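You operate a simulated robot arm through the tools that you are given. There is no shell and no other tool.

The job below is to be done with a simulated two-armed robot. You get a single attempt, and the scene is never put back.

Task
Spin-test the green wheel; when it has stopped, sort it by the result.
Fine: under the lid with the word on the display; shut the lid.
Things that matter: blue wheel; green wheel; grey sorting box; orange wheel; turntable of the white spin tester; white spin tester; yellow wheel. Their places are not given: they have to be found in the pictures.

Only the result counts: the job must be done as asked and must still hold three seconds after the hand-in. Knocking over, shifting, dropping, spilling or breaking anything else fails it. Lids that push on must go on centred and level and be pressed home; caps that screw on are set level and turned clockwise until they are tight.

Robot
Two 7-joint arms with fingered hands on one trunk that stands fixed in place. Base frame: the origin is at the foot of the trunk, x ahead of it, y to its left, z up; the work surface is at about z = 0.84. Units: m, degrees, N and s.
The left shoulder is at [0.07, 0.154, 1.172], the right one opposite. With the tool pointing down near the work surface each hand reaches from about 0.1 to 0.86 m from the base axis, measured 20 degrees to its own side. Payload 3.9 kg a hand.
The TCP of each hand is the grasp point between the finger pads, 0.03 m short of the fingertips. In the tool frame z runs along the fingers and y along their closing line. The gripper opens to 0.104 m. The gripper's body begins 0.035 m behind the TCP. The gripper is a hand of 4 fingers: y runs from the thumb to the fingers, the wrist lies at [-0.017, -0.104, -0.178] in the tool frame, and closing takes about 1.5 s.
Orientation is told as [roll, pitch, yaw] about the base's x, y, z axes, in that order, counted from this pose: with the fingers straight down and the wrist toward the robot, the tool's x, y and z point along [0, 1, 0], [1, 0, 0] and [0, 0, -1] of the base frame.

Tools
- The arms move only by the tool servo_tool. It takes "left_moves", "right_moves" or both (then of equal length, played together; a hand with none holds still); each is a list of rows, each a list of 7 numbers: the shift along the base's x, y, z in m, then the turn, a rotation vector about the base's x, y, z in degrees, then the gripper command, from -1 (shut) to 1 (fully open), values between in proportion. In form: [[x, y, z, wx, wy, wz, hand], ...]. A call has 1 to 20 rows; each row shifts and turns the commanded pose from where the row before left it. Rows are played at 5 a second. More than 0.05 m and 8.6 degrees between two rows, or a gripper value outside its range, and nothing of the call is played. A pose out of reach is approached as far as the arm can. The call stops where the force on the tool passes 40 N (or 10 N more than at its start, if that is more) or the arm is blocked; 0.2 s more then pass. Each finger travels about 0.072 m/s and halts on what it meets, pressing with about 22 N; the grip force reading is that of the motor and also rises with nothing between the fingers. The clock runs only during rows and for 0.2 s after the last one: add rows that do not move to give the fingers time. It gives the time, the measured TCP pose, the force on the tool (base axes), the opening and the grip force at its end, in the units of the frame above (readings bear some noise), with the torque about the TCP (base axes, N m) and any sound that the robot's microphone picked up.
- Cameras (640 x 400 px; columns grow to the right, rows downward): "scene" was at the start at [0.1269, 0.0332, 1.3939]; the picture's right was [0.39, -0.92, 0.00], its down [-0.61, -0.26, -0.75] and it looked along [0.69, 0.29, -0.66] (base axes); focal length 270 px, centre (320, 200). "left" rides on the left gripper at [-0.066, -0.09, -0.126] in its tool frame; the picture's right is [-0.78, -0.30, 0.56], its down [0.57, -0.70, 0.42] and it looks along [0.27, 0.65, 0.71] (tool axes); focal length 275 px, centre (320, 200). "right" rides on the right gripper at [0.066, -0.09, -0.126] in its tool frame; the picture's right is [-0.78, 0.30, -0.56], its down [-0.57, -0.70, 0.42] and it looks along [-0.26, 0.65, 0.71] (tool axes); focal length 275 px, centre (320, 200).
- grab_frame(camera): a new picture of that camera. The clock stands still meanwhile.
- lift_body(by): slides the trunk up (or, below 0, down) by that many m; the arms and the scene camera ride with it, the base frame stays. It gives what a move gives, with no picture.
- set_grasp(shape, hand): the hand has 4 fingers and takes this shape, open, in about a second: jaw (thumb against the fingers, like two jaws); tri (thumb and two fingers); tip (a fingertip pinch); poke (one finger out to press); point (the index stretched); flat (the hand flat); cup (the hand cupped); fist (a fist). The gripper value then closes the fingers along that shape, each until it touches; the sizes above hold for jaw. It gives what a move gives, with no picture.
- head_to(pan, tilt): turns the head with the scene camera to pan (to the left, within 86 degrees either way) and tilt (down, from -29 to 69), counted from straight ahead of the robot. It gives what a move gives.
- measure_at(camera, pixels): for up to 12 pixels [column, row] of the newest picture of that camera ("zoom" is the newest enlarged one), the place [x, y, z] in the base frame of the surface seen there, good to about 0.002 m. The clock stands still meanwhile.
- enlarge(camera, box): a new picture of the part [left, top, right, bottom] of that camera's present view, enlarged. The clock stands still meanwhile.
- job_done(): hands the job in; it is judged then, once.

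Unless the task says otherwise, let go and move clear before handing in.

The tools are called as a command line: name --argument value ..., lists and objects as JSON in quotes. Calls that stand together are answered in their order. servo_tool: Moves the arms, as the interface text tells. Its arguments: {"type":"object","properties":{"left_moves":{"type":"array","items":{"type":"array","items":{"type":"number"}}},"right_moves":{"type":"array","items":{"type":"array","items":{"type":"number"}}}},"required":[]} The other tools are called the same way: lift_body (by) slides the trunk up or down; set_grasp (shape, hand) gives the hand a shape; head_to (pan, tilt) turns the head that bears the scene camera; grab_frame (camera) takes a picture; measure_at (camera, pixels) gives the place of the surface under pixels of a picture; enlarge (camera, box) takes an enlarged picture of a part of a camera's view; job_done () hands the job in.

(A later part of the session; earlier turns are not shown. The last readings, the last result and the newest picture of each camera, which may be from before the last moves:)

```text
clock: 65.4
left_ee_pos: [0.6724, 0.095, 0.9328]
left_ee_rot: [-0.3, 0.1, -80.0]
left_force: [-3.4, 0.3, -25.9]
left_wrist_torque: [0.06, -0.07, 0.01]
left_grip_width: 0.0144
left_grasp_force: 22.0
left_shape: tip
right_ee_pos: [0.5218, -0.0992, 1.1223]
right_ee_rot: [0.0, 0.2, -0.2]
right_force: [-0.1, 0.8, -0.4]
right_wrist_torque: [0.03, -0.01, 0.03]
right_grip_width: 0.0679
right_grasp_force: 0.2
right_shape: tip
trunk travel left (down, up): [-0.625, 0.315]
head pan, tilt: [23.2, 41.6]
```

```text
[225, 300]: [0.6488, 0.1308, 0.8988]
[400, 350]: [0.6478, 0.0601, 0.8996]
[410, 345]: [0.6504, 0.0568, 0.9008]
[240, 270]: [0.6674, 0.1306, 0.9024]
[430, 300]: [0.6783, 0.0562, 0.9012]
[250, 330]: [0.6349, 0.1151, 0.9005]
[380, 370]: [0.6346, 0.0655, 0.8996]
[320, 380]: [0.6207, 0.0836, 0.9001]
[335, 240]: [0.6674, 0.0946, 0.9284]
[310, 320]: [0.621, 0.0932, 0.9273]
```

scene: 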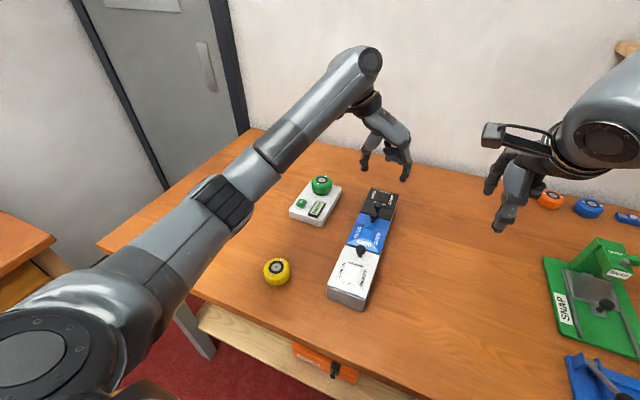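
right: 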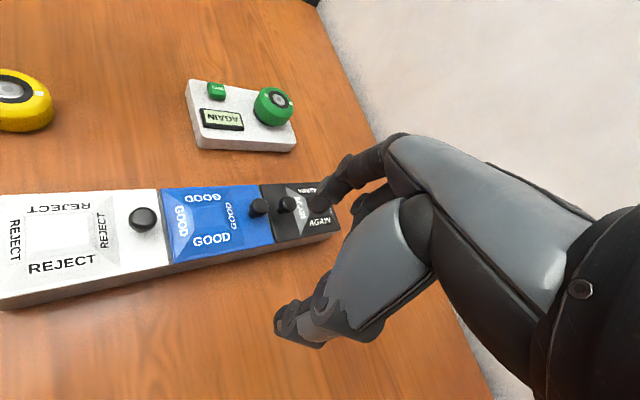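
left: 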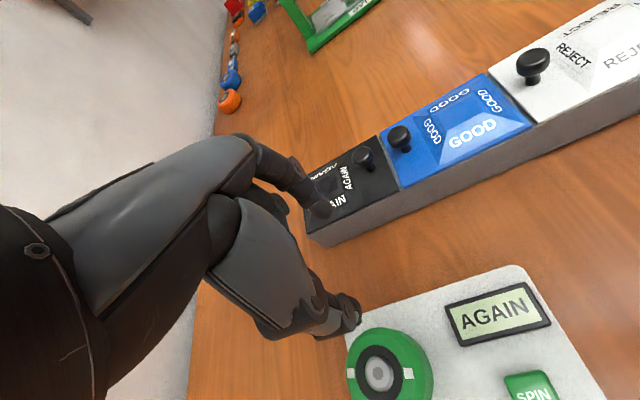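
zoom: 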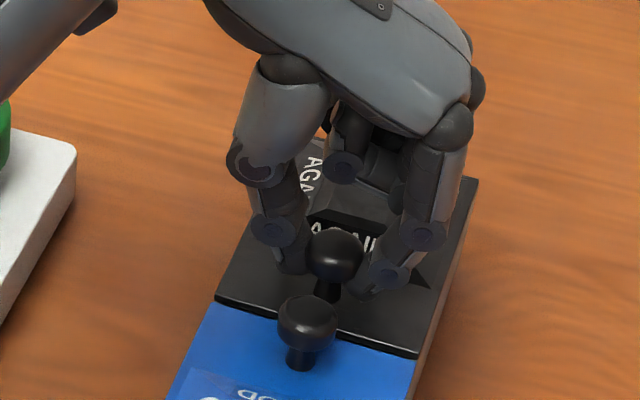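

The lid doesn't creep at 26 N, so it is latched or snap-held and the box must be held down while pulling. I'll set the box down, keep the pinch, and bring the right hand in the poke shape to press on the GOOD lid's flat top.

servo_tool --left_moves '[[0, 0, -0.002, 0, 0, 0, -1], [0, 0, -0.003, 0, 0, 0, -1], [0, 0, 0, 0, 0, 0, -1]]'

set_grasp --hand "right" --shape "poke"

servo_tool --right_moves '[[0.01, 0.03, 0, 0, -8, 0, 1], [0.01, 0.035, -0.01, 0, -8, 0, 1], [0.01, 0.035, -0.02, 0, 0, 0, 1], [0.01, 0.035, -0.03, 0, 0, 0, 1], [0.01, 0.035, -0.03, 0, 0, 0, 1], [0, 0.012, -0.02, 0, 0, 0, 1], [0, 0, 0, 0, 0, 0, 1]]'

grab_frame --camera "scene"

grab_frame --camera "right"

```text
clock: 66.2
left_ee_pos: [0.6717, 0.0947, 0.9291]
left_ee_rot: [-0.2, 0.0, -80.0]
left_force: [-0.8, -0.7, -24.7]
left_wrist_torque: [0.07, -0.1, 0.07]
left_grip_width: 0.0142
left_grasp_force: 21.5
left_shape: tip
right_ee_pos: [0.5227, -0.0984, 1.122]
right_ee_rot: [0.0, 0.2, 0.0]
right_force: [-0.3, -1.2, 0.1]
right_wrist_torque: [-0.02, 0.01, 0.03]
right_grip_width: 0.0679
right_grasp_force: 0.1
right_shape: tip
trunk travel left (down, up): [-0.625, 0.315]
head pan, tilt: [23.2, 41.6]
```

```text
clock: 67.1
left_ee_pos: [0.6728, 0.0948, 0.9296]
left_ee_rot: [-0.3, 0.0, -80.2]
left_force: [-1.2, 0.4, -25.0]
left_wrist_torque: [0.05, -0.1, 0.09]
left_grip_width: 0.0143
left_grasp_force: 22.0
left_shape: tip
right_ee_pos: [0.5231, -0.0991, 1.1222]
right_ee_rot: [0.0, 0.1, 0.0]
right_force: [-0.1, -0.3, 0.7]
right_wrist_torque: [-0.01, -0.01, -0.05]
right_grip_width: 0.0
right_grasp_force: 0.0
right_shape: poke
trunk travel left (down, up): [-0.625, 0.315]
head pan, tilt: [23.2, 41.6]
```

```text
clock: 68.7
left_ee_pos: [0.6735, 0.0948, 0.9286]
left_ee_rot: [-0.1, 0.1, -80.0]
left_force: [0.0, 0.7, -24.6]
left_wrist_torque: [0.08, -0.1, 0.05]
left_grip_width: 0.0144
left_grasp_force: 22.4
left_shape: tip
right_ee_pos: [0.5696, 0.0831, 1.0122]
right_ee_rot: [0.0, -15.8, -0.1]
right_force: [-0.1, -0.3, 0.2]
right_wrist_torque: [-0.02, 0.02, -0.01]
right_grip_width: 0.0
right_grasp_force: 0.0
right_shape: poke
trunk travel left (down, up): [-0.625, 0.315]
head pan, tilt: [23.2, 41.6]
```

```text
taken
```

scene: 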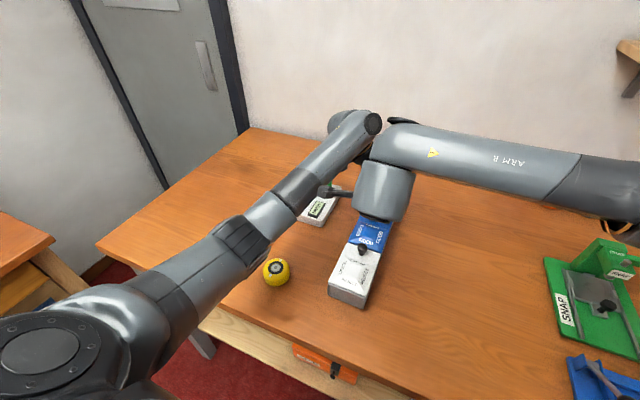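

```text
taken
```

right: 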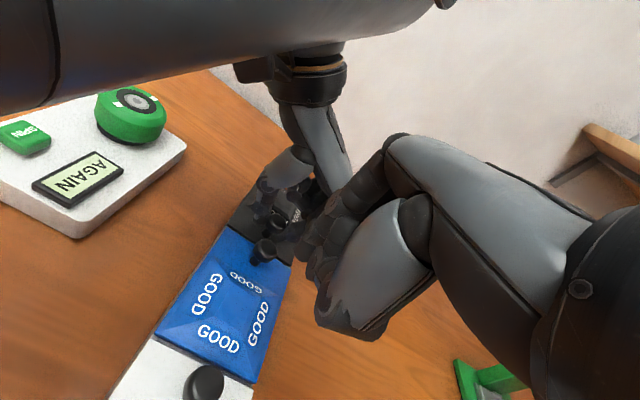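

Both hands are in place without touching; the right fingertips are at about (0.576, 0.083), roughly 80 mm above the GOOD lid. I'll lower them to just above the lid.

servo_tool --right_moves '[[0, 0.005, -0.025, 0, 0, 0, 1], [0, 0, -0.025, 0, 0, 0, 1], [0, 0, -0.015, 0, 0, 0, 1], [0, 0, 0, 0, 0, 0, 1], [0, 0, 0, 0, 0, 0, 1]]'

grab_frame --camera "right"

grab_frame --camera "left"

```text
clock: 69.9
left_ee_pos: [0.6742, 0.094, 0.929]
left_ee_rot: [-0.3, 0.0, -80.1]
left_force: [-0.4, 0.3, -24.8]
left_wrist_torque: [0.04, -0.08, 0.07]
left_grip_width: 0.0143
left_grasp_force: 22.4
left_shape: tip
right_ee_pos: [0.5691, 0.0862, 0.9474]
right_ee_rot: [0.0, -15.7, 0.0]
right_force: [-0.2, 0.6, -0.1]
right_wrist_torque: [-0.03, 0.01, 0.02]
right_grip_width: 0.0005
right_grasp_force: 0.0
right_shape: poke
trunk travel left (down, up): [-0.625, 0.315]
head pan, tilt: [23.2, 41.6]
```

```text
taken
```

right: 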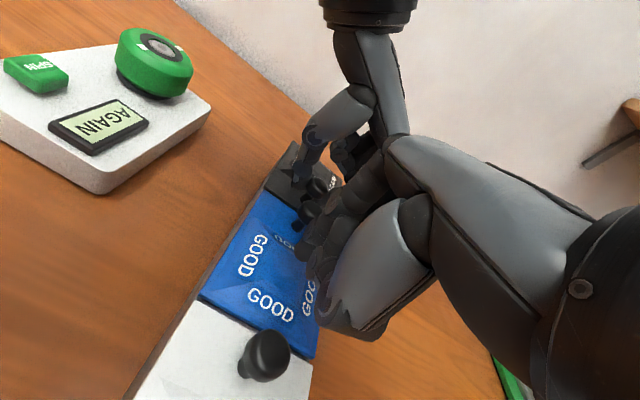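

```text
taken
```

left: 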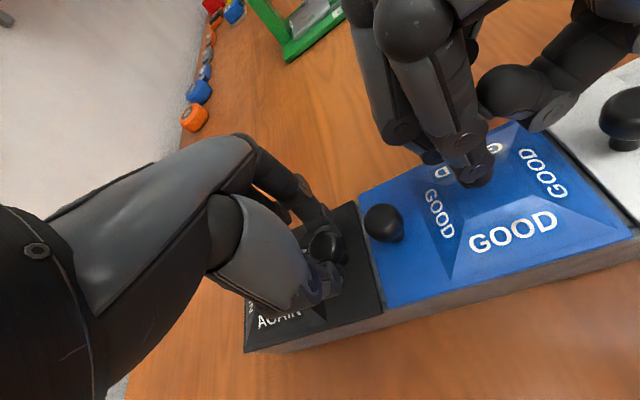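

measure_at --camera "left" --pixels '[[475, 183], [430, 160], [465, 150], [510, 205], [480, 210], [540, 150], [383, 222], [455, 215]]'

enlarge --camera "left" --box '[380, 90, 580, 260]'

```text
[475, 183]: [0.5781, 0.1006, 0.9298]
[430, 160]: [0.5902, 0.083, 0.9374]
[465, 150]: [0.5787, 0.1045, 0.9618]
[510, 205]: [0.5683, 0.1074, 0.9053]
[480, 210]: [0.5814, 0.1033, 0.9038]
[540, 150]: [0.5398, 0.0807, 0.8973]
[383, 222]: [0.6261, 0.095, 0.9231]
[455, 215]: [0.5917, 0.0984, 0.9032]
```

```text
2.35 times, centred on (480, 175) of left
```

zoom: 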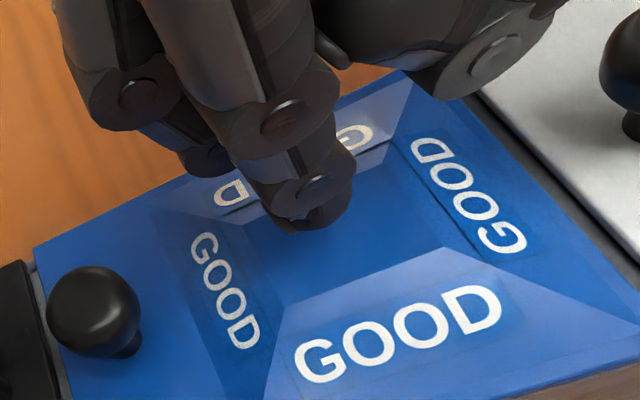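

One right fingertip is centred above the GOOD lid's flat top at about (0.579, 0.094). I'll lower until it presses with a moderate force.

servo_tool --right_moves '[[0, 0, -0.008, 0, 0, 0, 1], [0, 0, -0.006, 0, 0, 0, 1], [0, 0, -0.003, 0, 0, 0, 1], [0, 0, -0.002, 0, 0, 0, 1], [0, 0, 0, 0, 0, 0, 1]]'

```text
clock: 71.1
left_ee_pos: [0.6722, 0.0937, 0.9302]
left_ee_rot: [-0.3, 0.1, -80.0]
left_force: [6.4, 0.2, -31.2]
left_wrist_torque: [0.05, -0.22, 0.09]
left_grip_width: 0.0137
left_grasp_force: 22.2
left_shape: tip
right_ee_pos: [0.5725, 0.0883, 0.931]
right_ee_rot: [0.2, -16.3, -0.2]
right_force: [3.9, -1.4, 35.2]
right_wrist_torque: [-0.25, -0.27, 0.04]
right_grip_width: 0.0002
right_grasp_force: 0.0
right_shape: poke
trunk travel left (down, up): [-0.625, 0.315]
head pan, tilt: [23.2, 41.6]
```

The right hand now presses with 35 N while the left pulls with 31 N, so the box is pinned. I'll increase the pull in 1 mm steps.

servo_tool --left_moves '[[0, 0, 0.001, 0, 0, 0, -1], [0, 0, 0.001, 0, 0, 0, -1], [0, 0, 0, 0, 0, 0, -1], [0, 0, 0, 0, 0, 0, -1]]'

grab_frame --camera "left"

```text
clock: 72.1
left_ee_pos: [0.6716, 0.0946, 0.9304]
left_ee_rot: [-0.4, 0.1, -80.0]
left_force: [7.8, -1.4, -37.1]
left_wrist_torque: [0.02, -0.24, 0.08]
left_grip_width: 0.0135
left_grasp_force: 21.8
left_shape: tip
right_ee_pos: [0.5716, 0.0888, 0.9313]
right_ee_rot: [0.3, -16.3, 0.0]
right_force: [5.4, -1.2, 39.9]
right_wrist_torque: [-0.28, -0.31, 0.01]
right_grip_width: 0.0004
right_grasp_force: 0.1
right_shape: poke
trunk travel left (down, up): [-0.625, 0.315]
head pan, tilt: [23.2, 41.6]
```

```text
taken
```

left: 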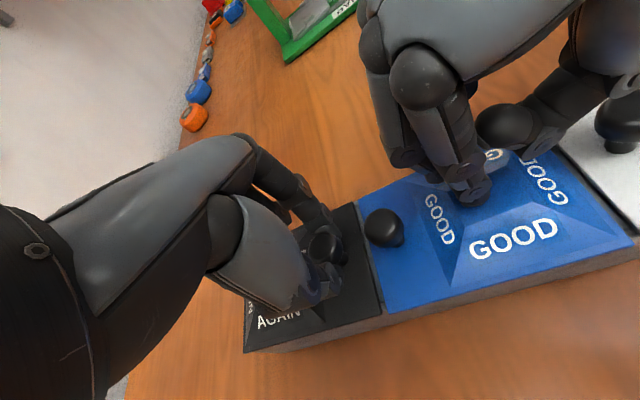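

At 37 N of upward pull with the box pinned, the lid still doesn't move, so it doesn't open by lifting here. I'll relax the pull and test gently whether the lid slides sideways, starting with ±x.

servo_tool --left_moves '[[0, 0, -0.004, 0, 0, 0, -1], [0, 0, -0.004, 0, 0, 0, -1], [0, 0, -0.002, 0, 0, 0, -1], [0, 0, 0, 0, 0, 0, -1]]' --right_moves '[[0, 0, 0.001, 0, 0, 0, 1], [0, 0, 0.001, 0, 0, 0, 1], [0, 0, 0, 0, 0, 0, 1], [0, 0, 0, 0, 0, 0, 1]]'

```text
clock: 73.1
left_ee_pos: [0.6695, 0.0934, 0.9255]
left_ee_rot: [0.2, 0.0, -80.0]
left_force: [8.8, 1.3, -1.2]
left_wrist_torque: [0.07, -0.13, 0.09]
left_grip_width: 0.0158
left_grasp_force: 22.3
left_shape: tip
right_ee_pos: [0.5669, 0.0892, 0.9326]
right_ee_rot: [0.1, -15.9, 0.0]
right_force: [2.1, 1.7, 20.9]
right_wrist_torque: [-0.04, -0.23, 0.01]
right_grip_width: 0.0001
right_grasp_force: 0.1
right_shape: poke
trunk travel left (down, up): [-0.625, 0.315]
head pan, tilt: [23.2, 41.6]
```

Vertical pull is now about zero. I'll nudge the knob in +x first, then in ±y, watching position and force.

servo_tool --left_moves '[[0.003, 0, 0, 0, 0, 0, -1], [0.003, 0, 0, 0, 0, 0, -1], [0.002, 0, 0, 0, 0, 0, -1], [0, 0, 0, 0, 0, 0, -1]]'

grab_frame --camera "left"

```text
clock: 74.1
left_ee_pos: [0.675, 0.0935, 0.9239]
left_ee_rot: [0.1, 0.1, -80.1]
left_force: [-18.2, 1.5, 2.3]
left_wrist_torque: [0.15, 0.36, -0.03]
left_grip_width: 0.0163
left_grasp_force: 22.0
left_shape: tip
right_ee_pos: [0.5624, 0.0876, 0.9321]
right_ee_rot: [0.0, -16.1, 0.1]
right_force: [0.2, -0.8, 1.6]
right_wrist_torque: [0.03, -0.01, -0.01]
right_grip_width: 0.0
right_grasp_force: 0.1
right_shape: poke
trunk travel left (down, up): [-0.625, 0.315]
head pan, tilt: [23.2, 41.6]
```

```text
taken
```

left: 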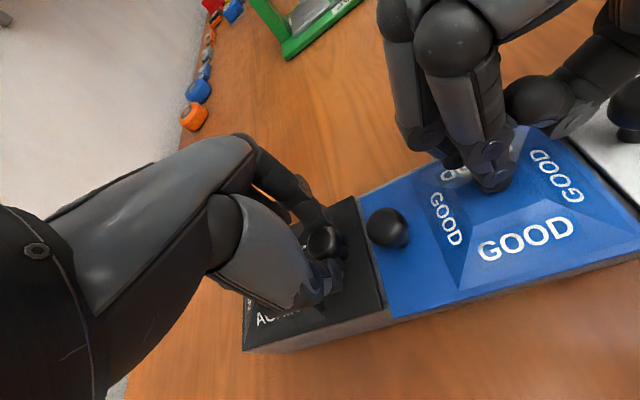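

enlarge --camera "left" --box '[270, 180, 430, 330]'

measure_at --camera "left" --pixels '[[320, 240], [387, 222], [375, 290], [381, 312], [390, 312], [385, 319], [392, 318], [370, 240], [365, 260], [383, 290]]'

```text
2.67 times, centred on (350, 255) of left
```

zoom: 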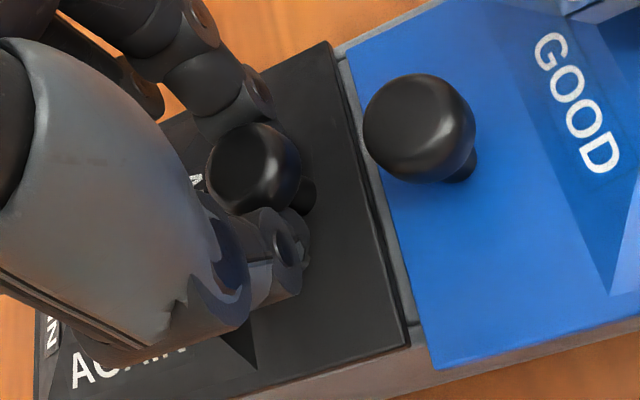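

```text
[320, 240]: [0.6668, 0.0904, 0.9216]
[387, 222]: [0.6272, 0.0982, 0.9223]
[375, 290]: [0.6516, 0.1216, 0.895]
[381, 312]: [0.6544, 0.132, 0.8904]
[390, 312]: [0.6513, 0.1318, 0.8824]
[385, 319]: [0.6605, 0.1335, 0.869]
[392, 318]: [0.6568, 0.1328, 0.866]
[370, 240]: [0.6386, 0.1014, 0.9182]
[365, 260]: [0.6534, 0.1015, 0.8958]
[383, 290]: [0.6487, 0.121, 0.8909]
```

No sliding in +x: the gap between the lids is unchanged at 18 N. I'll relax x and test ±y, in case the lid swings or slides sideways.

servo_tool --left_moves '[[-0.0045, 0, 0.001, 0, 0, 0, -1], [0, 0.003, 0, 0, 0, 0, -1], [0, 0.003, 0, 0, 0, 0, -1], [0, 0, 0, 0, 0, 0, -1]]'

servo_tool --left_moves '[[0, -0.005, 0, 0, 0, 0, -1], [0, -0.005, 0, 0, 0, 0, -1], [0, -0.002, 0, 0, 0, 0, -1], [0, 0, 0, 0, 0, 0, -1]]'

enlarge --camera "left" --box '[270, 180, 430, 330]'

```text
clock: 75.1
left_ee_pos: [0.6733, 0.099, 0.9246]
left_ee_rot: [0.2, -0.1, -80.0]
left_force: [-2.0, 0.4, 2.7]
left_wrist_torque: [0.07, 0.04, 0.1]
left_grip_width: 0.0159
left_grasp_force: 22.0
left_shape: tip
right_ee_pos: [0.5679, 0.0883, 0.9312]
right_ee_rot: [0.0, -16.0, -0.1]
right_force: [0.0, -0.7, 1.2]
right_wrist_torque: [0.0, -0.02, 0.0]
right_grip_width: 0.0
right_grasp_force: 0.1
right_shape: poke
trunk travel left (down, up): [-0.625, 0.315]
head pan, tilt: [23.2, 41.6]
```

```text
clock: 76.1
left_ee_pos: [0.6737, 0.091, 0.925]
left_ee_rot: [0.1, 0.0, -80.0]
left_force: [-2.1, 13.5, 4.3]
left_wrist_torque: [0.52, 0.08, 0.04]
left_grip_width: 0.0166
left_grasp_force: 21.7
left_shape: tip
right_ee_pos: [0.5664, 0.0898, 0.9322]
right_ee_rot: [-0.1, -16.1, 0.1]
right_force: [0.0, -0.1, 0.6]
right_wrist_torque: [-0.02, -0.03, 0.02]
right_grip_width: 0.0
right_grasp_force: 0.1
right_shape: poke
trunk travel left (down, up): [-0.625, 0.315]
head pan, tilt: [23.2, 41.6]
```

```text
2.67 times, centred on (350, 255) of left
```

zoom: 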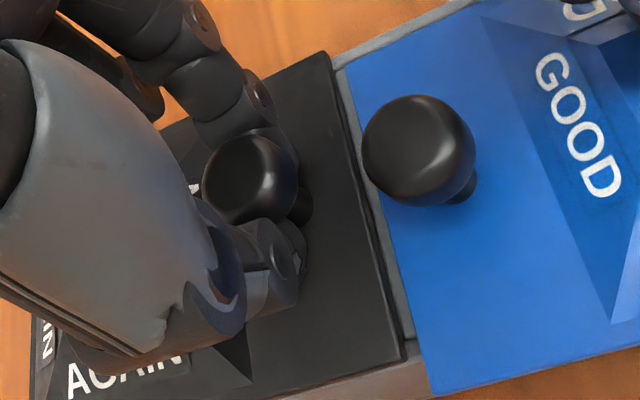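

measure_at --camera "zoom" --pixels '[[404, 348], [398, 340], [328, 60], [322, 62], [350, 75], [348, 65], [432, 385], [440, 380], [250, 165], [418, 130], [300, 390], [345, 160]]'

grab_frame --camera "left"

```text
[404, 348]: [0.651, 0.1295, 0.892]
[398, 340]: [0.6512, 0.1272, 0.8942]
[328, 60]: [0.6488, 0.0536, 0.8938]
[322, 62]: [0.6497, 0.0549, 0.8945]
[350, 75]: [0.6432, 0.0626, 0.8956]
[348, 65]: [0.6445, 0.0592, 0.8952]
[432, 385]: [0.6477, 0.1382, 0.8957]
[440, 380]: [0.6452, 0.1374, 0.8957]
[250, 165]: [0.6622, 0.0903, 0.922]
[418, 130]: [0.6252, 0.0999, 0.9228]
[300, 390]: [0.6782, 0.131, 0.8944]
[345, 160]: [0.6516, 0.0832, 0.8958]
```

```text
taken
```

left: 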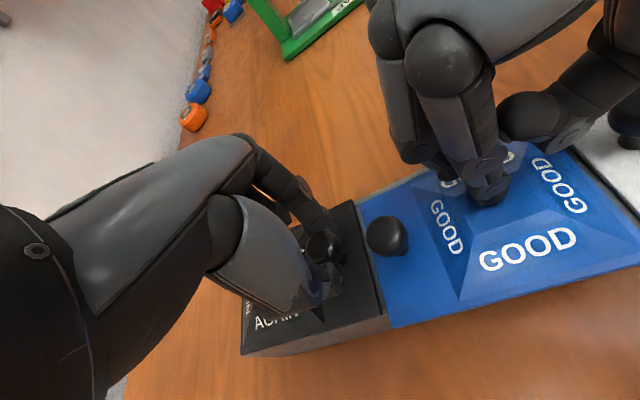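

The AGAIN lid's knob is now at y≈0.090 while the GOOD knob is at 0.100; they were level before. So the AGAIN lid has shifted sideways relative to the box, and it seems to slide or swing in the horizontal plane. I'll move the right hand away for a clear view.

servo_tool --right_moves '[[0, 0, 0.03, 0, 0, 0, 1], [-0.01, -0.02, 0.03, 0, 0, 0, 1], [-0.01, -0.03, 0.03, 0, 0, 0, 1], [-0.01, -0.035, 0.03, 0, 0, 0, 1], [-0.01, -0.035, 0.03, 0, 8, 0, 1], [-0.01, -0.04, 0.02, 0, 8, 0, 1], [0, -0.03, 0, 0, 0, 0, 1], [0, 0, 0, 0, 0, 0, 1]]'

enlarge --camera "scene" --box '[336, 165, 416, 235]'

enlarge --camera "right" --box '[0, 0, 320, 200]'

```text
clock: 77.9
left_ee_pos: [0.6745, 0.0907, 0.9245]
left_ee_rot: [0.0, -0.1, -80.2]
left_force: [-2.2, 14.1, 4.3]
left_wrist_torque: [0.55, 0.11, 0.06]
left_grip_width: 0.0168
left_grasp_force: 22.5
left_shape: tip
right_ee_pos: [0.5202, -0.0983, 1.1035]
right_ee_rot: [-0.1, 0.1, 0.0]
right_force: [0.3, 0.1, -0.5]
right_wrist_torque: [0.0, 0.0, -0.01]
right_grip_width: 0.0
right_grasp_force: 0.1
right_shape: poke
trunk travel left (down, up): [-0.625, 0.315]
head pan, tilt: [23.2, 41.6]
```

```text
5.71 times, centred on (376, 200) of scene
```

zoom: 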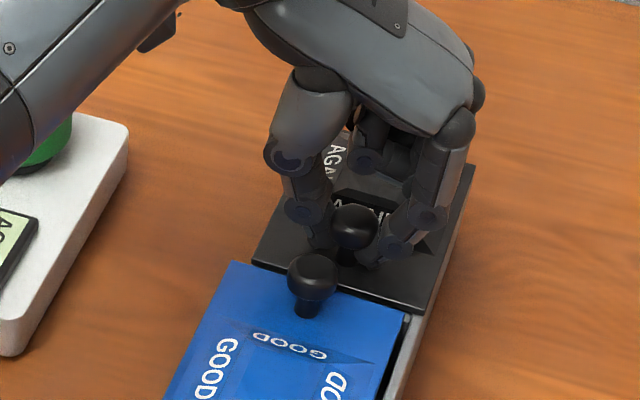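

```text
2.00 times, centred on (160, 100) of right
```

zoom: 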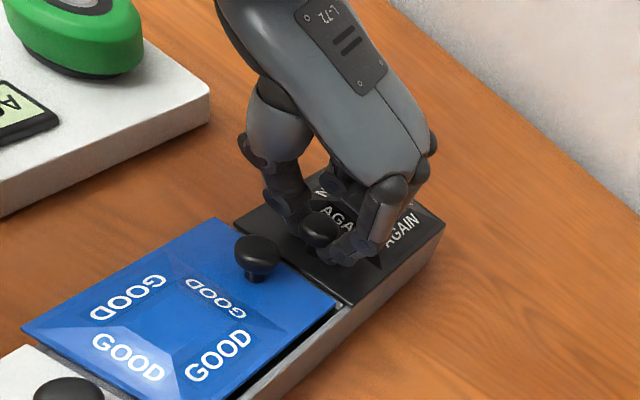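

This is the key observation: the blue GOOD lid has been dragged about 7 mm in +y by the right hand, exposing the box's right wall. The lids slide sideways in grooves, which is why lifting never worked. The AGAIN lid is at its closed stop, so I'll slide it gently in +y and watch.

servo_tool --left_moves '[[0, 0.005, 0, 0, 0, 0, -1], [0, 0.005, 0, 0, 0, 0, -1], [0, 0.005, 0, 0, 0, 0, -1], [0, 0.005, 0, 0, 0, 0, -1], [0, 0, 0, 0, 0, 0, -1]]'

enlarge --camera "scene" --box '[336, 165, 416, 235]'

enlarge --camera "right" --box '[0, 0, 320, 200]'

```text
clock: 79.1
left_ee_pos: [0.6745, 0.1086, 0.9249]
left_ee_rot: [0.0, -0.1, -80.1]
left_force: [-0.1, 0.6, 3.2]
left_wrist_torque: [0.05, 0.08, 0.07]
left_grip_width: 0.0157
left_grasp_force: 22.0
left_shape: tip
right_ee_pos: [0.5197, -0.1011, 1.1025]
right_ee_rot: [0.0, -0.1, -0.1]
right_force: [0.7, -0.2, -0.1]
right_wrist_torque: [0.02, 0.01, -0.01]
right_grip_width: 0.0001
right_grasp_force: 0.1
right_shape: poke
trunk travel left (down, up): [-0.625, 0.315]
head pan, tilt: [23.2, 41.6]
```

```text
5.71 times, centred on (376, 200) of scene
```

zoom: 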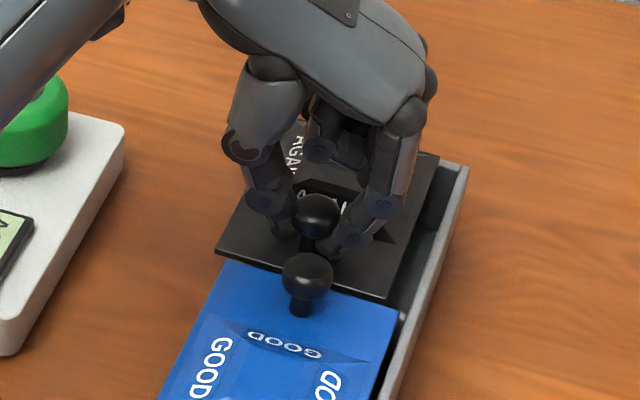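

```text
2.00 times, centred on (160, 100) of right
```

zoom: 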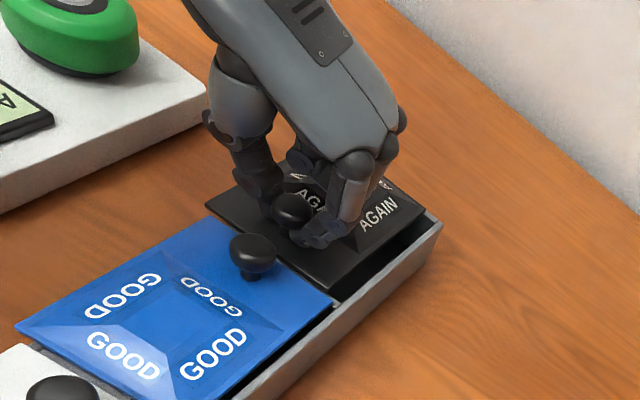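

The AGAIN lid slides freely in +y (0.6 N) and the compartment is opening. I'll keep sliding it slowly, watching the force for an end stop.

servo_tool --left_moves '[[0, 0.007, 0, 0, 0, 0, -1], [0, 0.007, 0, 0, 0, 0, -1], [0, 0.007, 0, 0, 0, 0, -1], [0, 0.007, 0, 0, 0, 0, -1], [0, 0.007, 0, 0, 0, 0, -1], [0, 0, 0, 0, 0, 0, -1]]'

enlarge --camera "scene" --box '[326, 165, 406, 235]'

enlarge --camera "right" --box '[0, 0, 320, 200]'

```text
clock: 80.5
left_ee_pos: [0.6738, 0.1411, 0.9254]
left_ee_rot: [0.0, 0.0, -80.0]
left_force: [3.3, -0.2, 3.1]
left_wrist_torque: [-0.05, -0.03, 0.1]
left_grip_width: 0.0156
left_grasp_force: 22.6
left_shape: tip
right_ee_pos: [0.5209, -0.1017, 1.1012]
right_ee_rot: [-0.1, 0.0, -0.1]
right_force: [0.2, -0.2, -0.2]
right_wrist_torque: [-0.01, 0.06, 0.03]
right_grip_width: 0.0
right_grasp_force: 0.1
right_shape: poke
trunk travel left (down, up): [-0.625, 0.315]
head pan, tilt: [23.2, 41.6]
```

```text
5.71 times, centred on (366, 200) of scene
```

zoom: 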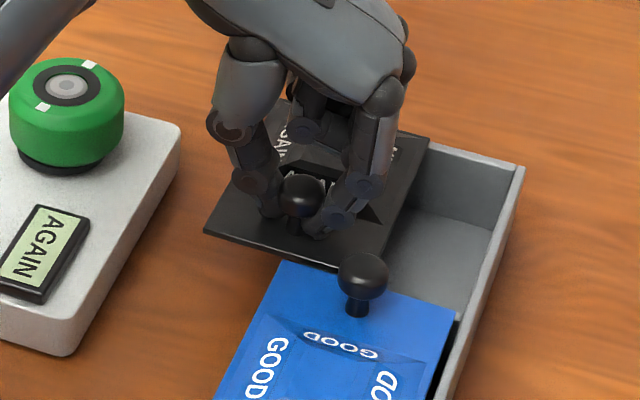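

```text
2.00 times, centred on (160, 100) of right
```

zoom: 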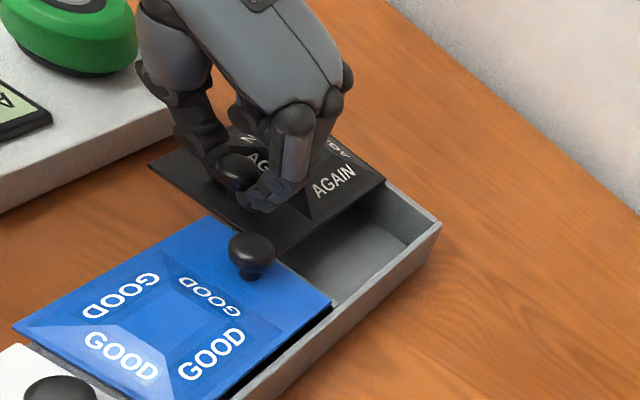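

servo_tool --left_moves '[[0, 0.005, 0, 0, 0, 0, -1], [0, 0.005, 0, 0, 0, 0, -1], [0, 0.005, 0, 0, 0, 0, -1], [0, 0, 0, 0, 0, 0, -1]]'

enlarge --camera "scene" --box '[326, 165, 406, 235]'

enlarge --camera "right" --box '[0, 0, 320, 200]'

```text
clock: 81.5
left_ee_pos: [0.6746, 0.1572, 0.9249]
left_ee_rot: [0.1, 0.0, -80.1]
left_force: [5.6, -0.7, 0.2]
left_wrist_torque: [-0.06, -0.07, 0.1]
left_grip_width: 0.0159
left_grasp_force: 22.0
left_shape: tip
right_ee_pos: [0.5214, -0.1008, 1.1019]
right_ee_rot: [0.0, 0.1, -0.1]
right_force: [0.0, 0.4, -0.5]
right_wrist_torque: [0.01, 0.0, -0.02]
right_grip_width: 0.0001
right_grasp_force: 0.0
right_shape: poke
trunk travel left (down, up): [-0.625, 0.315]
head pan, tilt: [23.2, 41.6]
```

```text
5.71 times, centred on (366, 200) of scene
```

zoom: 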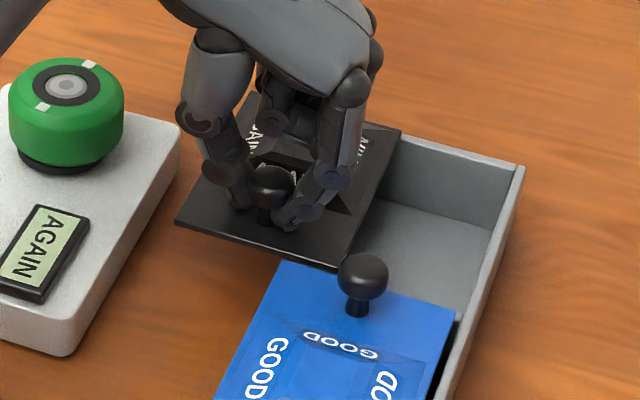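

```text
2.00 times, centred on (160, 100) of right
```

zoom: 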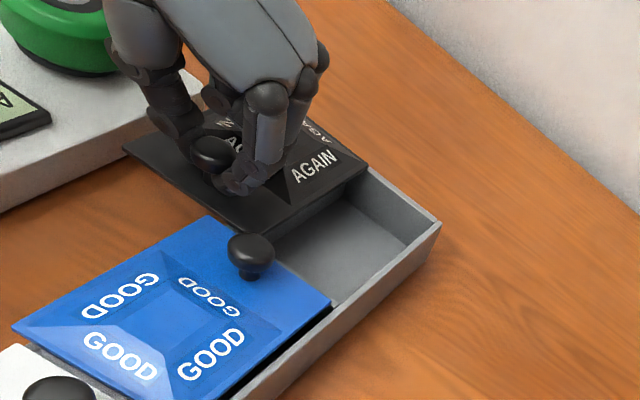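

The lid has slid about 66 mm with almost no force. I'll measure the opening and the lid edge against the box before going further.

measure_at --camera "zoom" --pixels '[[240, 170], [367, 170], [345, 262], [130, 148], [230, 150], [440, 225], [350, 250], [405, 210], [325, 295], [300, 170]]'

enlarge --camera "scene" --box '[326, 165, 406, 235]'

measure_at --camera "zoom" --pixels '[[395, 135], [370, 200], [345, 258], [180, 220], [515, 170], [505, 220], [460, 310], [420, 150], [470, 200], [420, 270], [440, 190], [165, 140]]'

```text
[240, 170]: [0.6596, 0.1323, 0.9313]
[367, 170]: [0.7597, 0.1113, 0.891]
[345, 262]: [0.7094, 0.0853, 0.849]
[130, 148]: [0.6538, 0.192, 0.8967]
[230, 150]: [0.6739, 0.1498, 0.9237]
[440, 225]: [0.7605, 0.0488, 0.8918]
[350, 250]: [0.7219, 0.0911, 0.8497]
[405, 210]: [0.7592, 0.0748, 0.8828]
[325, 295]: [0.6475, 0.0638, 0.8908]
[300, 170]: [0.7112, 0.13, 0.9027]
```

```text
5.71 times, centred on (366, 200) of scene
```

zoom: 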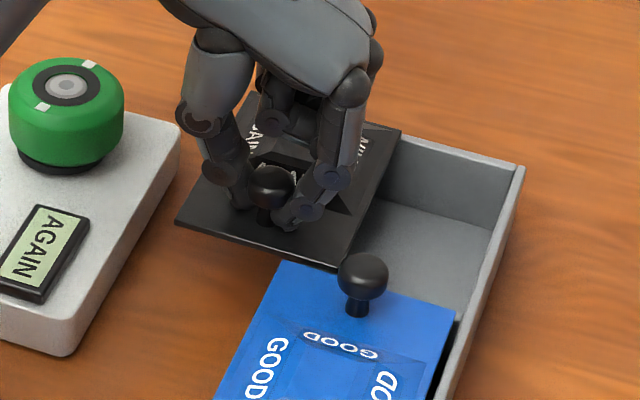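

```text
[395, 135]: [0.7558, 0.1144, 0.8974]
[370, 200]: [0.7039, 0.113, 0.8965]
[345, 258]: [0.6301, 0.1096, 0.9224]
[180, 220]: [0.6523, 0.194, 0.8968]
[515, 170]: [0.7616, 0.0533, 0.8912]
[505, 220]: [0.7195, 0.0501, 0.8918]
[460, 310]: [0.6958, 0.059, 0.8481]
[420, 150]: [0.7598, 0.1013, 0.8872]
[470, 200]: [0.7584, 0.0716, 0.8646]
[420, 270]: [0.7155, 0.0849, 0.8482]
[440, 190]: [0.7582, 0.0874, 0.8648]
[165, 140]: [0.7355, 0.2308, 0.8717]
```

The lid's −y edge is at y≈0.114 and the box interior runs from y≈0.054 to 0.126, so the opening is about 60 mm. I'll slide it a bit further in small steps, feeling for the stop.

servo_tool --left_moves '[[0, 0.003, 0, 0, 0, 0, -1], [0, 0.003, 0, 0, 0, 0, -1], [0, 0.002, 0, 0, 0, 0, -1], [0, 0, 0, 0, 0, 0, -1]]'

enlarge --camera "scene" --box '[326, 165, 406, 235]'

measure_at --camera "zoom" --pixels '[[385, 135], [350, 200], [335, 250], [150, 210], [515, 170], [240, 190], [245, 200]]'

```text
clock: 82.5
left_ee_pos: [0.6737, 0.1642, 0.9249]
left_ee_rot: [0.1, 0.0, -80.1]
left_force: [6.7, -0.4, 6.3]
left_wrist_torque: [-0.08, -0.03, 0.11]
left_grip_width: 0.0157
left_grasp_force: 21.7
left_shape: tip
right_ee_pos: [0.5208, -0.1027, 1.1003]
right_ee_rot: [0.0, 0.1, -0.2]
right_force: [-0.1, -0.5, -0.4]
right_wrist_torque: [0.02, -0.05, -0.03]
right_grip_width: 0.0
right_grasp_force: 0.1
right_shape: poke
trunk travel left (down, up): [-0.625, 0.315]
head pan, tilt: [23.2, 41.6]
```

```text
5.71 times, centred on (366, 200) of scene
```

zoom: 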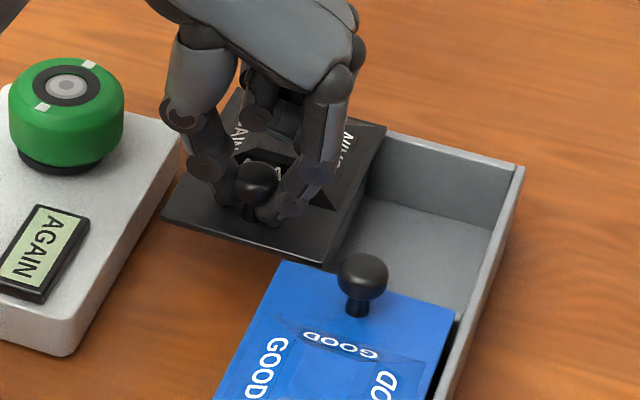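

```text
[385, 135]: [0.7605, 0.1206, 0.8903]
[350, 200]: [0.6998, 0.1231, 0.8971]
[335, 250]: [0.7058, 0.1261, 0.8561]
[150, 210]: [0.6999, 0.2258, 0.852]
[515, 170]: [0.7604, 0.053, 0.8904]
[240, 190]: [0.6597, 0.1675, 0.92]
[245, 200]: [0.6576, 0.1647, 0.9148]
```

The lid edge is at y≈0.122, which leaves a 68 mm opening over a compartment with its floor at 0.848. I'll release the knob, lift the hand and check that the lid stays put.

servo_tool --left_moves '[[0, 0, 0.001, 0, 0, 0, -0.7], [0, 0, 0, 0, 0, 0, -0.4], [0, 0, 0, 0, 0, 0, 0], [0, 0, 0, 0, 0, 0, 0.1], [0, 0, 0.01, 0, 0, 0, 0.1], [0, 0, 0.02, 0, 0, 0, 0.1], [0, 0, 0.03, 0, 0, 0, 0.1], [0, 0, 0.03, 0, 0, 0, 0.1], [0, 0, 0, 0, 0, 0, 0.1]]'

enlarge --camera "scene" --box '[316, 165, 396, 235]'

enlarge --camera "right" --box '[0, 0, 320, 200]'

```text
clock: 84.5
left_ee_pos: [0.6746, 0.1675, 1.0158]
left_ee_rot: [0.0, 0.0, -80.1]
left_force: [0.0, 0.4, -0.2]
left_wrist_torque: [0.05, 0.01, 0.01]
left_grip_width: 0.057
left_grasp_force: 0.0
left_shape: tip
right_ee_pos: [0.5207, -0.1022, 1.1008]
right_ee_rot: [0.0, 0.0, 0.0]
right_force: [-0.3, 0.1, 0.1]
right_wrist_torque: [-0.01, 0.01, 0.0]
right_grip_width: 0.0
right_grasp_force: 0.2
right_shape: poke
trunk travel left (down, up): [-0.625, 0.315]
head pan, tilt: [23.2, 41.6]
```

```text
5.71 times, centred on (356, 200) of scene
```

zoom: 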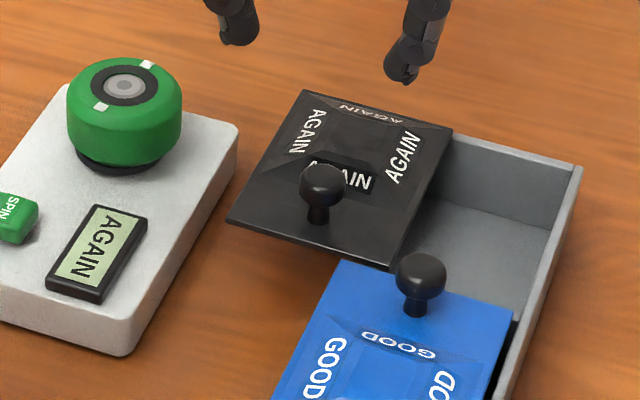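

```text
2.00 times, centred on (160, 100) of right
```

zoom: 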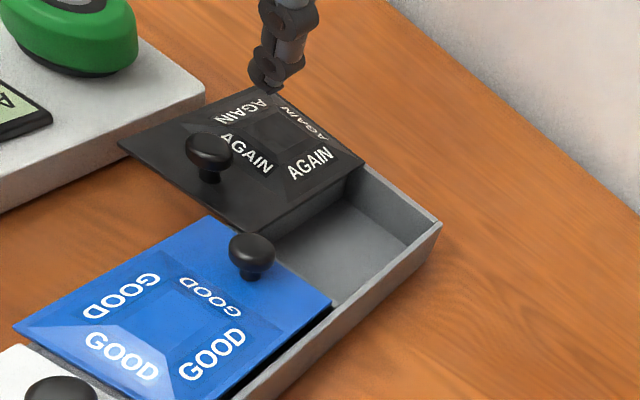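

The AGAIN lid stays in place, slid open. Before moving the wheel I'll restore the GOOD lid I displaced, so I'm measuring its knob and edges now.

enlarge --camera "scene" --box '[346, 195, 402, 230]'

```text
11.43 times, centred on (374, 212) of scene
```

zoom: 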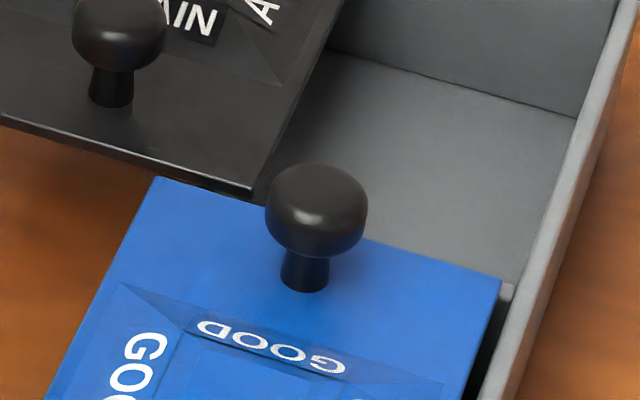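

measure_at --camera "zoom" --pixels '[[268, 210], [365, 210], [316, 245], [316, 185], [305, 280], [497, 285], [160, 182], [110, 85], [580, 200], [505, 290], [470, 390], [560, 250]]'

```text
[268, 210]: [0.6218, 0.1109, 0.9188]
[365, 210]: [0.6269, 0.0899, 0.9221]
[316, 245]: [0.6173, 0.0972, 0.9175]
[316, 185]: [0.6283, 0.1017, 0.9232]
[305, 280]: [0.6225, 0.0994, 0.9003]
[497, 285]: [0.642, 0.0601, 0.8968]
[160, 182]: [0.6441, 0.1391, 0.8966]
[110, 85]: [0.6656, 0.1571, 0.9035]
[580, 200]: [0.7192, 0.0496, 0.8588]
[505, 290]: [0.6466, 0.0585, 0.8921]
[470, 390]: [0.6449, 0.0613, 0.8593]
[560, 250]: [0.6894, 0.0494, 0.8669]
```

The GOOD knob is at (0.627, 0.100) and its lid is about 7 mm off its closed position. I'll pinch that knob and slide it back to its stop.

servo_tool --left_moves '[[-0.012, -0.017, 0, 0, 0, 0, 0], [-0.015, -0.025, -0.01, 0, 0, 0, 0], [-0.015, -0.025, -0.015, 0, 0, 0, 0], [0, 0, -0.015, 0, 0, 0, 0], [0, 0, 0, 0, 0, 0, 0], [0, 0, 0, 0, 0, 0, 0]]'

enlarge --camera "scene" --box '[326, 165, 406, 235]'

```text
clock: 85.9
left_ee_pos: [0.633, 0.0974, 0.9755]
left_ee_rot: [0.0, -0.1, -80.1]
left_force: [-0.5, -0.3, 0.0]
left_wrist_torque: [-0.01, -0.01, 0.03]
left_grip_width: 0.0526
left_grasp_force: 0.0
left_shape: tip
right_ee_pos: [0.5207, -0.1024, 1.1012]
right_ee_rot: [-0.1, 0.0, -0.1]
right_force: [-0.4, -0.3, -0.5]
right_wrist_torque: [-0.01, 0.0, 0.03]
right_grip_width: 0.0
right_grasp_force: 0.0
right_shape: poke
trunk travel left (down, up): [-0.625, 0.315]
head pan, tilt: [23.2, 41.6]
```

```text
5.71 times, centred on (366, 200) of scene
```

zoom: 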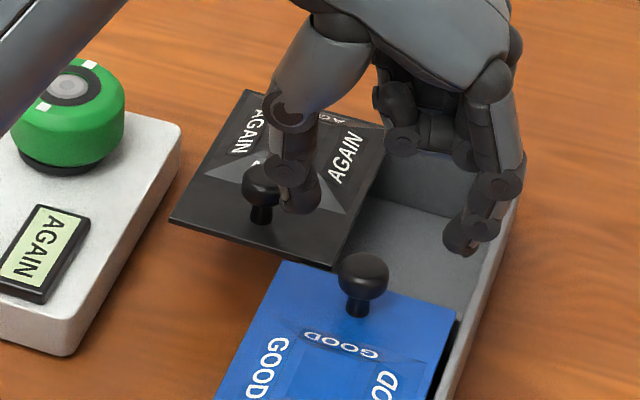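

servo_tool --left_moves '[[-0.0005, 0.003, -0.015, 0, 0, 0, 0], [0, 0, -0.015, 0, 0, 0, 0], [0, 0, -0.014, 0, 0, 0, 0], [0, 0, 0, 0, 0, 0, 0], [0, 0, 0, 0, 0, 0, 0]]'

enlarge --camera "scene" --box '[326, 175, 406, 245]'

enlarge --camera "right" --box '[0, 0, 320, 200]'

```text
clock: 87.1
left_ee_pos: [0.6311, 0.1019, 0.9303]
left_ee_rot: [0.0, 0.0, -80.0]
left_force: [0.0, -0.5, -0.7]
left_wrist_torque: [0.02, 0.01, 0.0]
left_grip_width: 0.0526
left_grasp_force: 0.1
left_shape: tip
right_ee_pos: [0.5207, -0.1019, 1.1003]
right_ee_rot: [0.0, -0.1, -0.1]
right_force: [0.7, 0.6, -0.1]
right_wrist_torque: [0.03, 0.01, -0.01]
right_grip_width: 0.0
right_grasp_force: 0.0
right_shape: poke
trunk travel left (down, up): [-0.625, 0.315]
head pan, tilt: [23.2, 41.6]
```

```text
5.71 times, centred on (366, 210) of scene
```

zoom: 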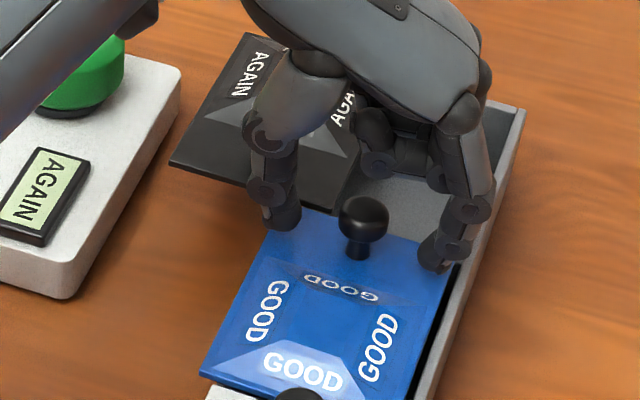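

```text
2.00 times, centred on (160, 100) of right
```

zoom: 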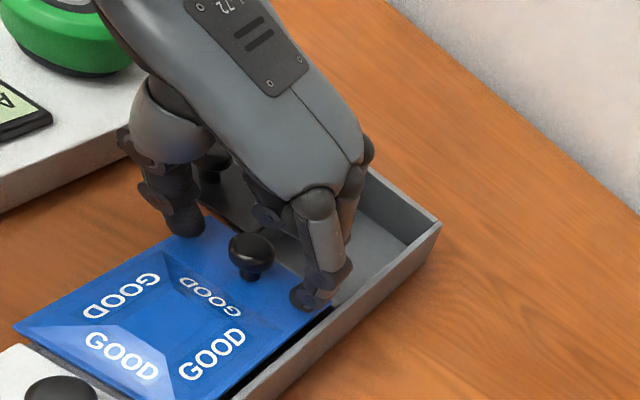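

The pinch straddles the GOOD knob with no contact. I'll close it and slide the lid back in −y until it meets its stop.

servo_tool --left_moves '[[0, 0, -0.001, 0, 0, 0, -0.4], [0, 0, 0, 0, 0, 0, -1], [0, 0, 0, 0, 0, 0, -1], [0, -0.003, 0, 0, 0, 0, -1], [0, -0.003, 0, 0, 0, 0, -1], [0, -0.003, 0, 0, 0, 0, -1], [0, 0, 0, 0, 0, 0, -1]]'

enlarge --camera "scene" --box '[326, 175, 406, 245]'

```text
clock: 88.7
left_ee_pos: [0.6332, 0.0946, 0.9273]
left_ee_rot: [-0.3, 0.1, -80.0]
left_force: [-4.5, 1.0, -0.1]
left_wrist_torque: [0.07, 0.03, 0.02]
left_grip_width: 0.0151
left_grasp_force: 21.9
left_shape: tip
right_ee_pos: [0.5219, -0.1013, 1.1012]
right_ee_rot: [0.1, 0.1, 0.0]
right_force: [0.0, -0.1, 0.0]
right_wrist_torque: [-0.02, 0.02, 0.01]
right_grip_width: 0.0
right_grasp_force: 0.0
right_shape: poke
trunk travel left (down, up): [-0.625, 0.315]
head pan, tilt: [23.2, 41.6]
```

```text
5.71 times, centred on (366, 210) of scene
```

zoom: 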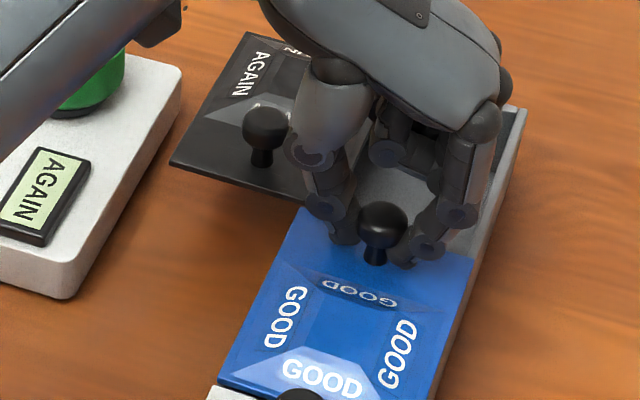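

The GOOD lid now lines up with the box wall again. I'll push a little more to confirm it has reached the stop.

servo_tool --left_moves '[[0, -0.002, 0, 0, 0, 0, -1], [0, -0.002, 0, 0, 0, 0, -1], [0, 0, 0, 0, 0, 0, -1]]'

enlarge --camera "scene" --box '[326, 175, 406, 245]'

```text
clock: 89.5
left_ee_pos: [0.6316, 0.0914, 0.9298]
left_ee_rot: [-0.2, -0.1, -80.0]
left_force: [-5.3, 4.7, 0.6]
left_wrist_torque: [0.16, 0.04, 0.0]
left_grip_width: 0.0151
left_grasp_force: 22.2
left_shape: tip
right_ee_pos: [0.523, -0.0994, 1.0999]
right_ee_rot: [-0.2, 0.1, 0.0]
right_force: [-0.2, 0.4, -0.6]
right_wrist_torque: [-0.05, 0.06, 0.0]
right_grip_width: 0.0
right_grasp_force: 0.0
right_shape: poke
trunk travel left (down, up): [-0.625, 0.315]
head pan, tilt: [23.2, 41.6]
```

```text
5.71 times, centred on (366, 210) of scene
```

zoom: 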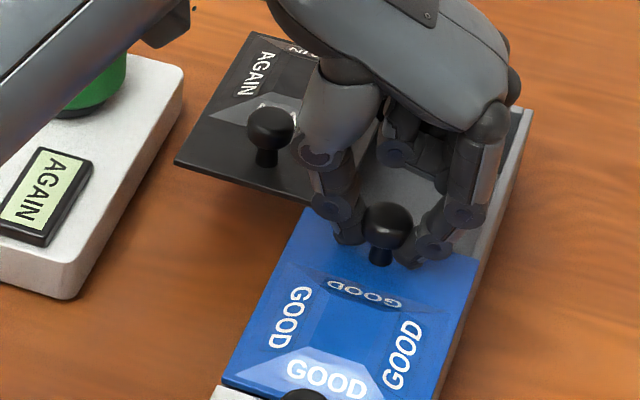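

The stop is reached at 4.7 N and the GOOD lid is flush with the box. I'll relax, release the GOOD knob and lift away.

servo_tool --left_moves '[[0, 0.0015, 0, 0, 0, 0, -0.7], [0, 0, 0, 0, 0, 0, -0.4], [0, 0, 0, 0, 0, 0, 0], [0, 0, 0, 0, 0, 0, 0.1], [0, 0, 0.02, 0, 0, 0, 0.1], [0, 0, 0.03, 0, 0, 0, 0.1], [0, 0.01, 0.04, 0, 0, 0, 0.1], [0, 0.03, 0.03, 0, 0, 0, 0.1], [0, 0.03, 0.02, 0, 0, 8, 0.1], [0, 0.03, 0, 0, 0, 8, 0.1], [0, 0, 0, 0, 0, 0, 0.1]]'

set_grasp --hand "left" --shape "jaw"

grab_frame --camera "scene"

enlarge --camera "scene" --box '[286, 165, 406, 315]'

```text
clock: 91.9
left_ee_pos: [0.6297, 0.1898, 1.0723]
left_ee_rot: [0.0, 0.1, -63.9]
left_force: [0.4, -0.4, -0.3]
left_wrist_torque: [0.02, -0.01, -0.01]
left_grip_width: 0.0568
left_grasp_force: 0.0
left_shape: tip
right_ee_pos: [0.5206, -0.1013, 1.1013]
right_ee_rot: [0.1, 0.1, -0.2]
right_force: [-0.7, -0.3, -1.3]
right_wrist_torque: [0.03, -0.01, 0.01]
right_grip_width: 0.0
right_grasp_force: 0.0
right_shape: poke
trunk travel left (down, up): [-0.625, 0.315]
head pan, tilt: [23.2, 41.6]
```

```text
clock: 92.8
left_ee_pos: [0.6299, 0.1909, 1.0726]
left_ee_rot: [0.0, -0.1, -64.2]
left_force: [-0.2, 0.4, -0.1]
left_wrist_torque: [0.03, 0.0, -0.02]
left_grip_width: 0.1039
left_grasp_force: 0.0
left_shape: jaw
right_ee_pos: [0.5207, -0.1001, 1.1021]
right_ee_rot: [-0.1, 0.0, -0.1]
right_force: [-0.5, -0.4, -0.5]
right_wrist_torque: [0.04, 0.0, -0.02]
right_grip_width: 0.0
right_grasp_force: 0.0
right_shape: poke
trunk travel left (down, up): [-0.625, 0.315]
head pan, tilt: [23.2, 41.6]
```

```text
taken
```

scene: 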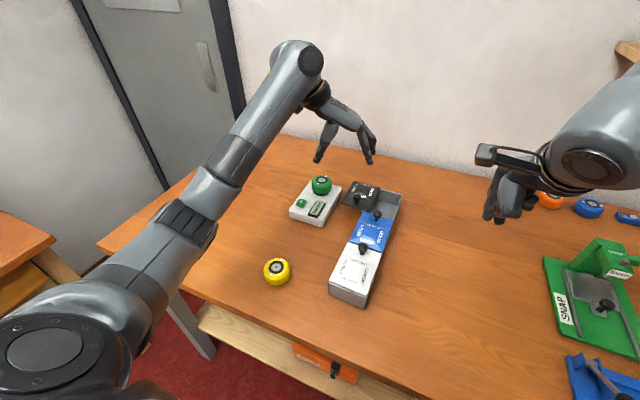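

```text
2.67 times, centred on (346, 240) of scene
```

zoom: 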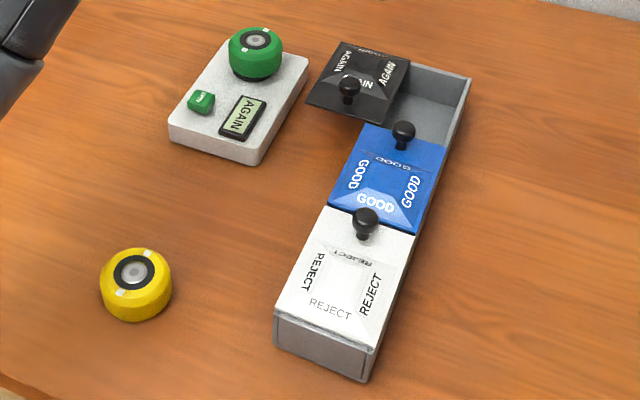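

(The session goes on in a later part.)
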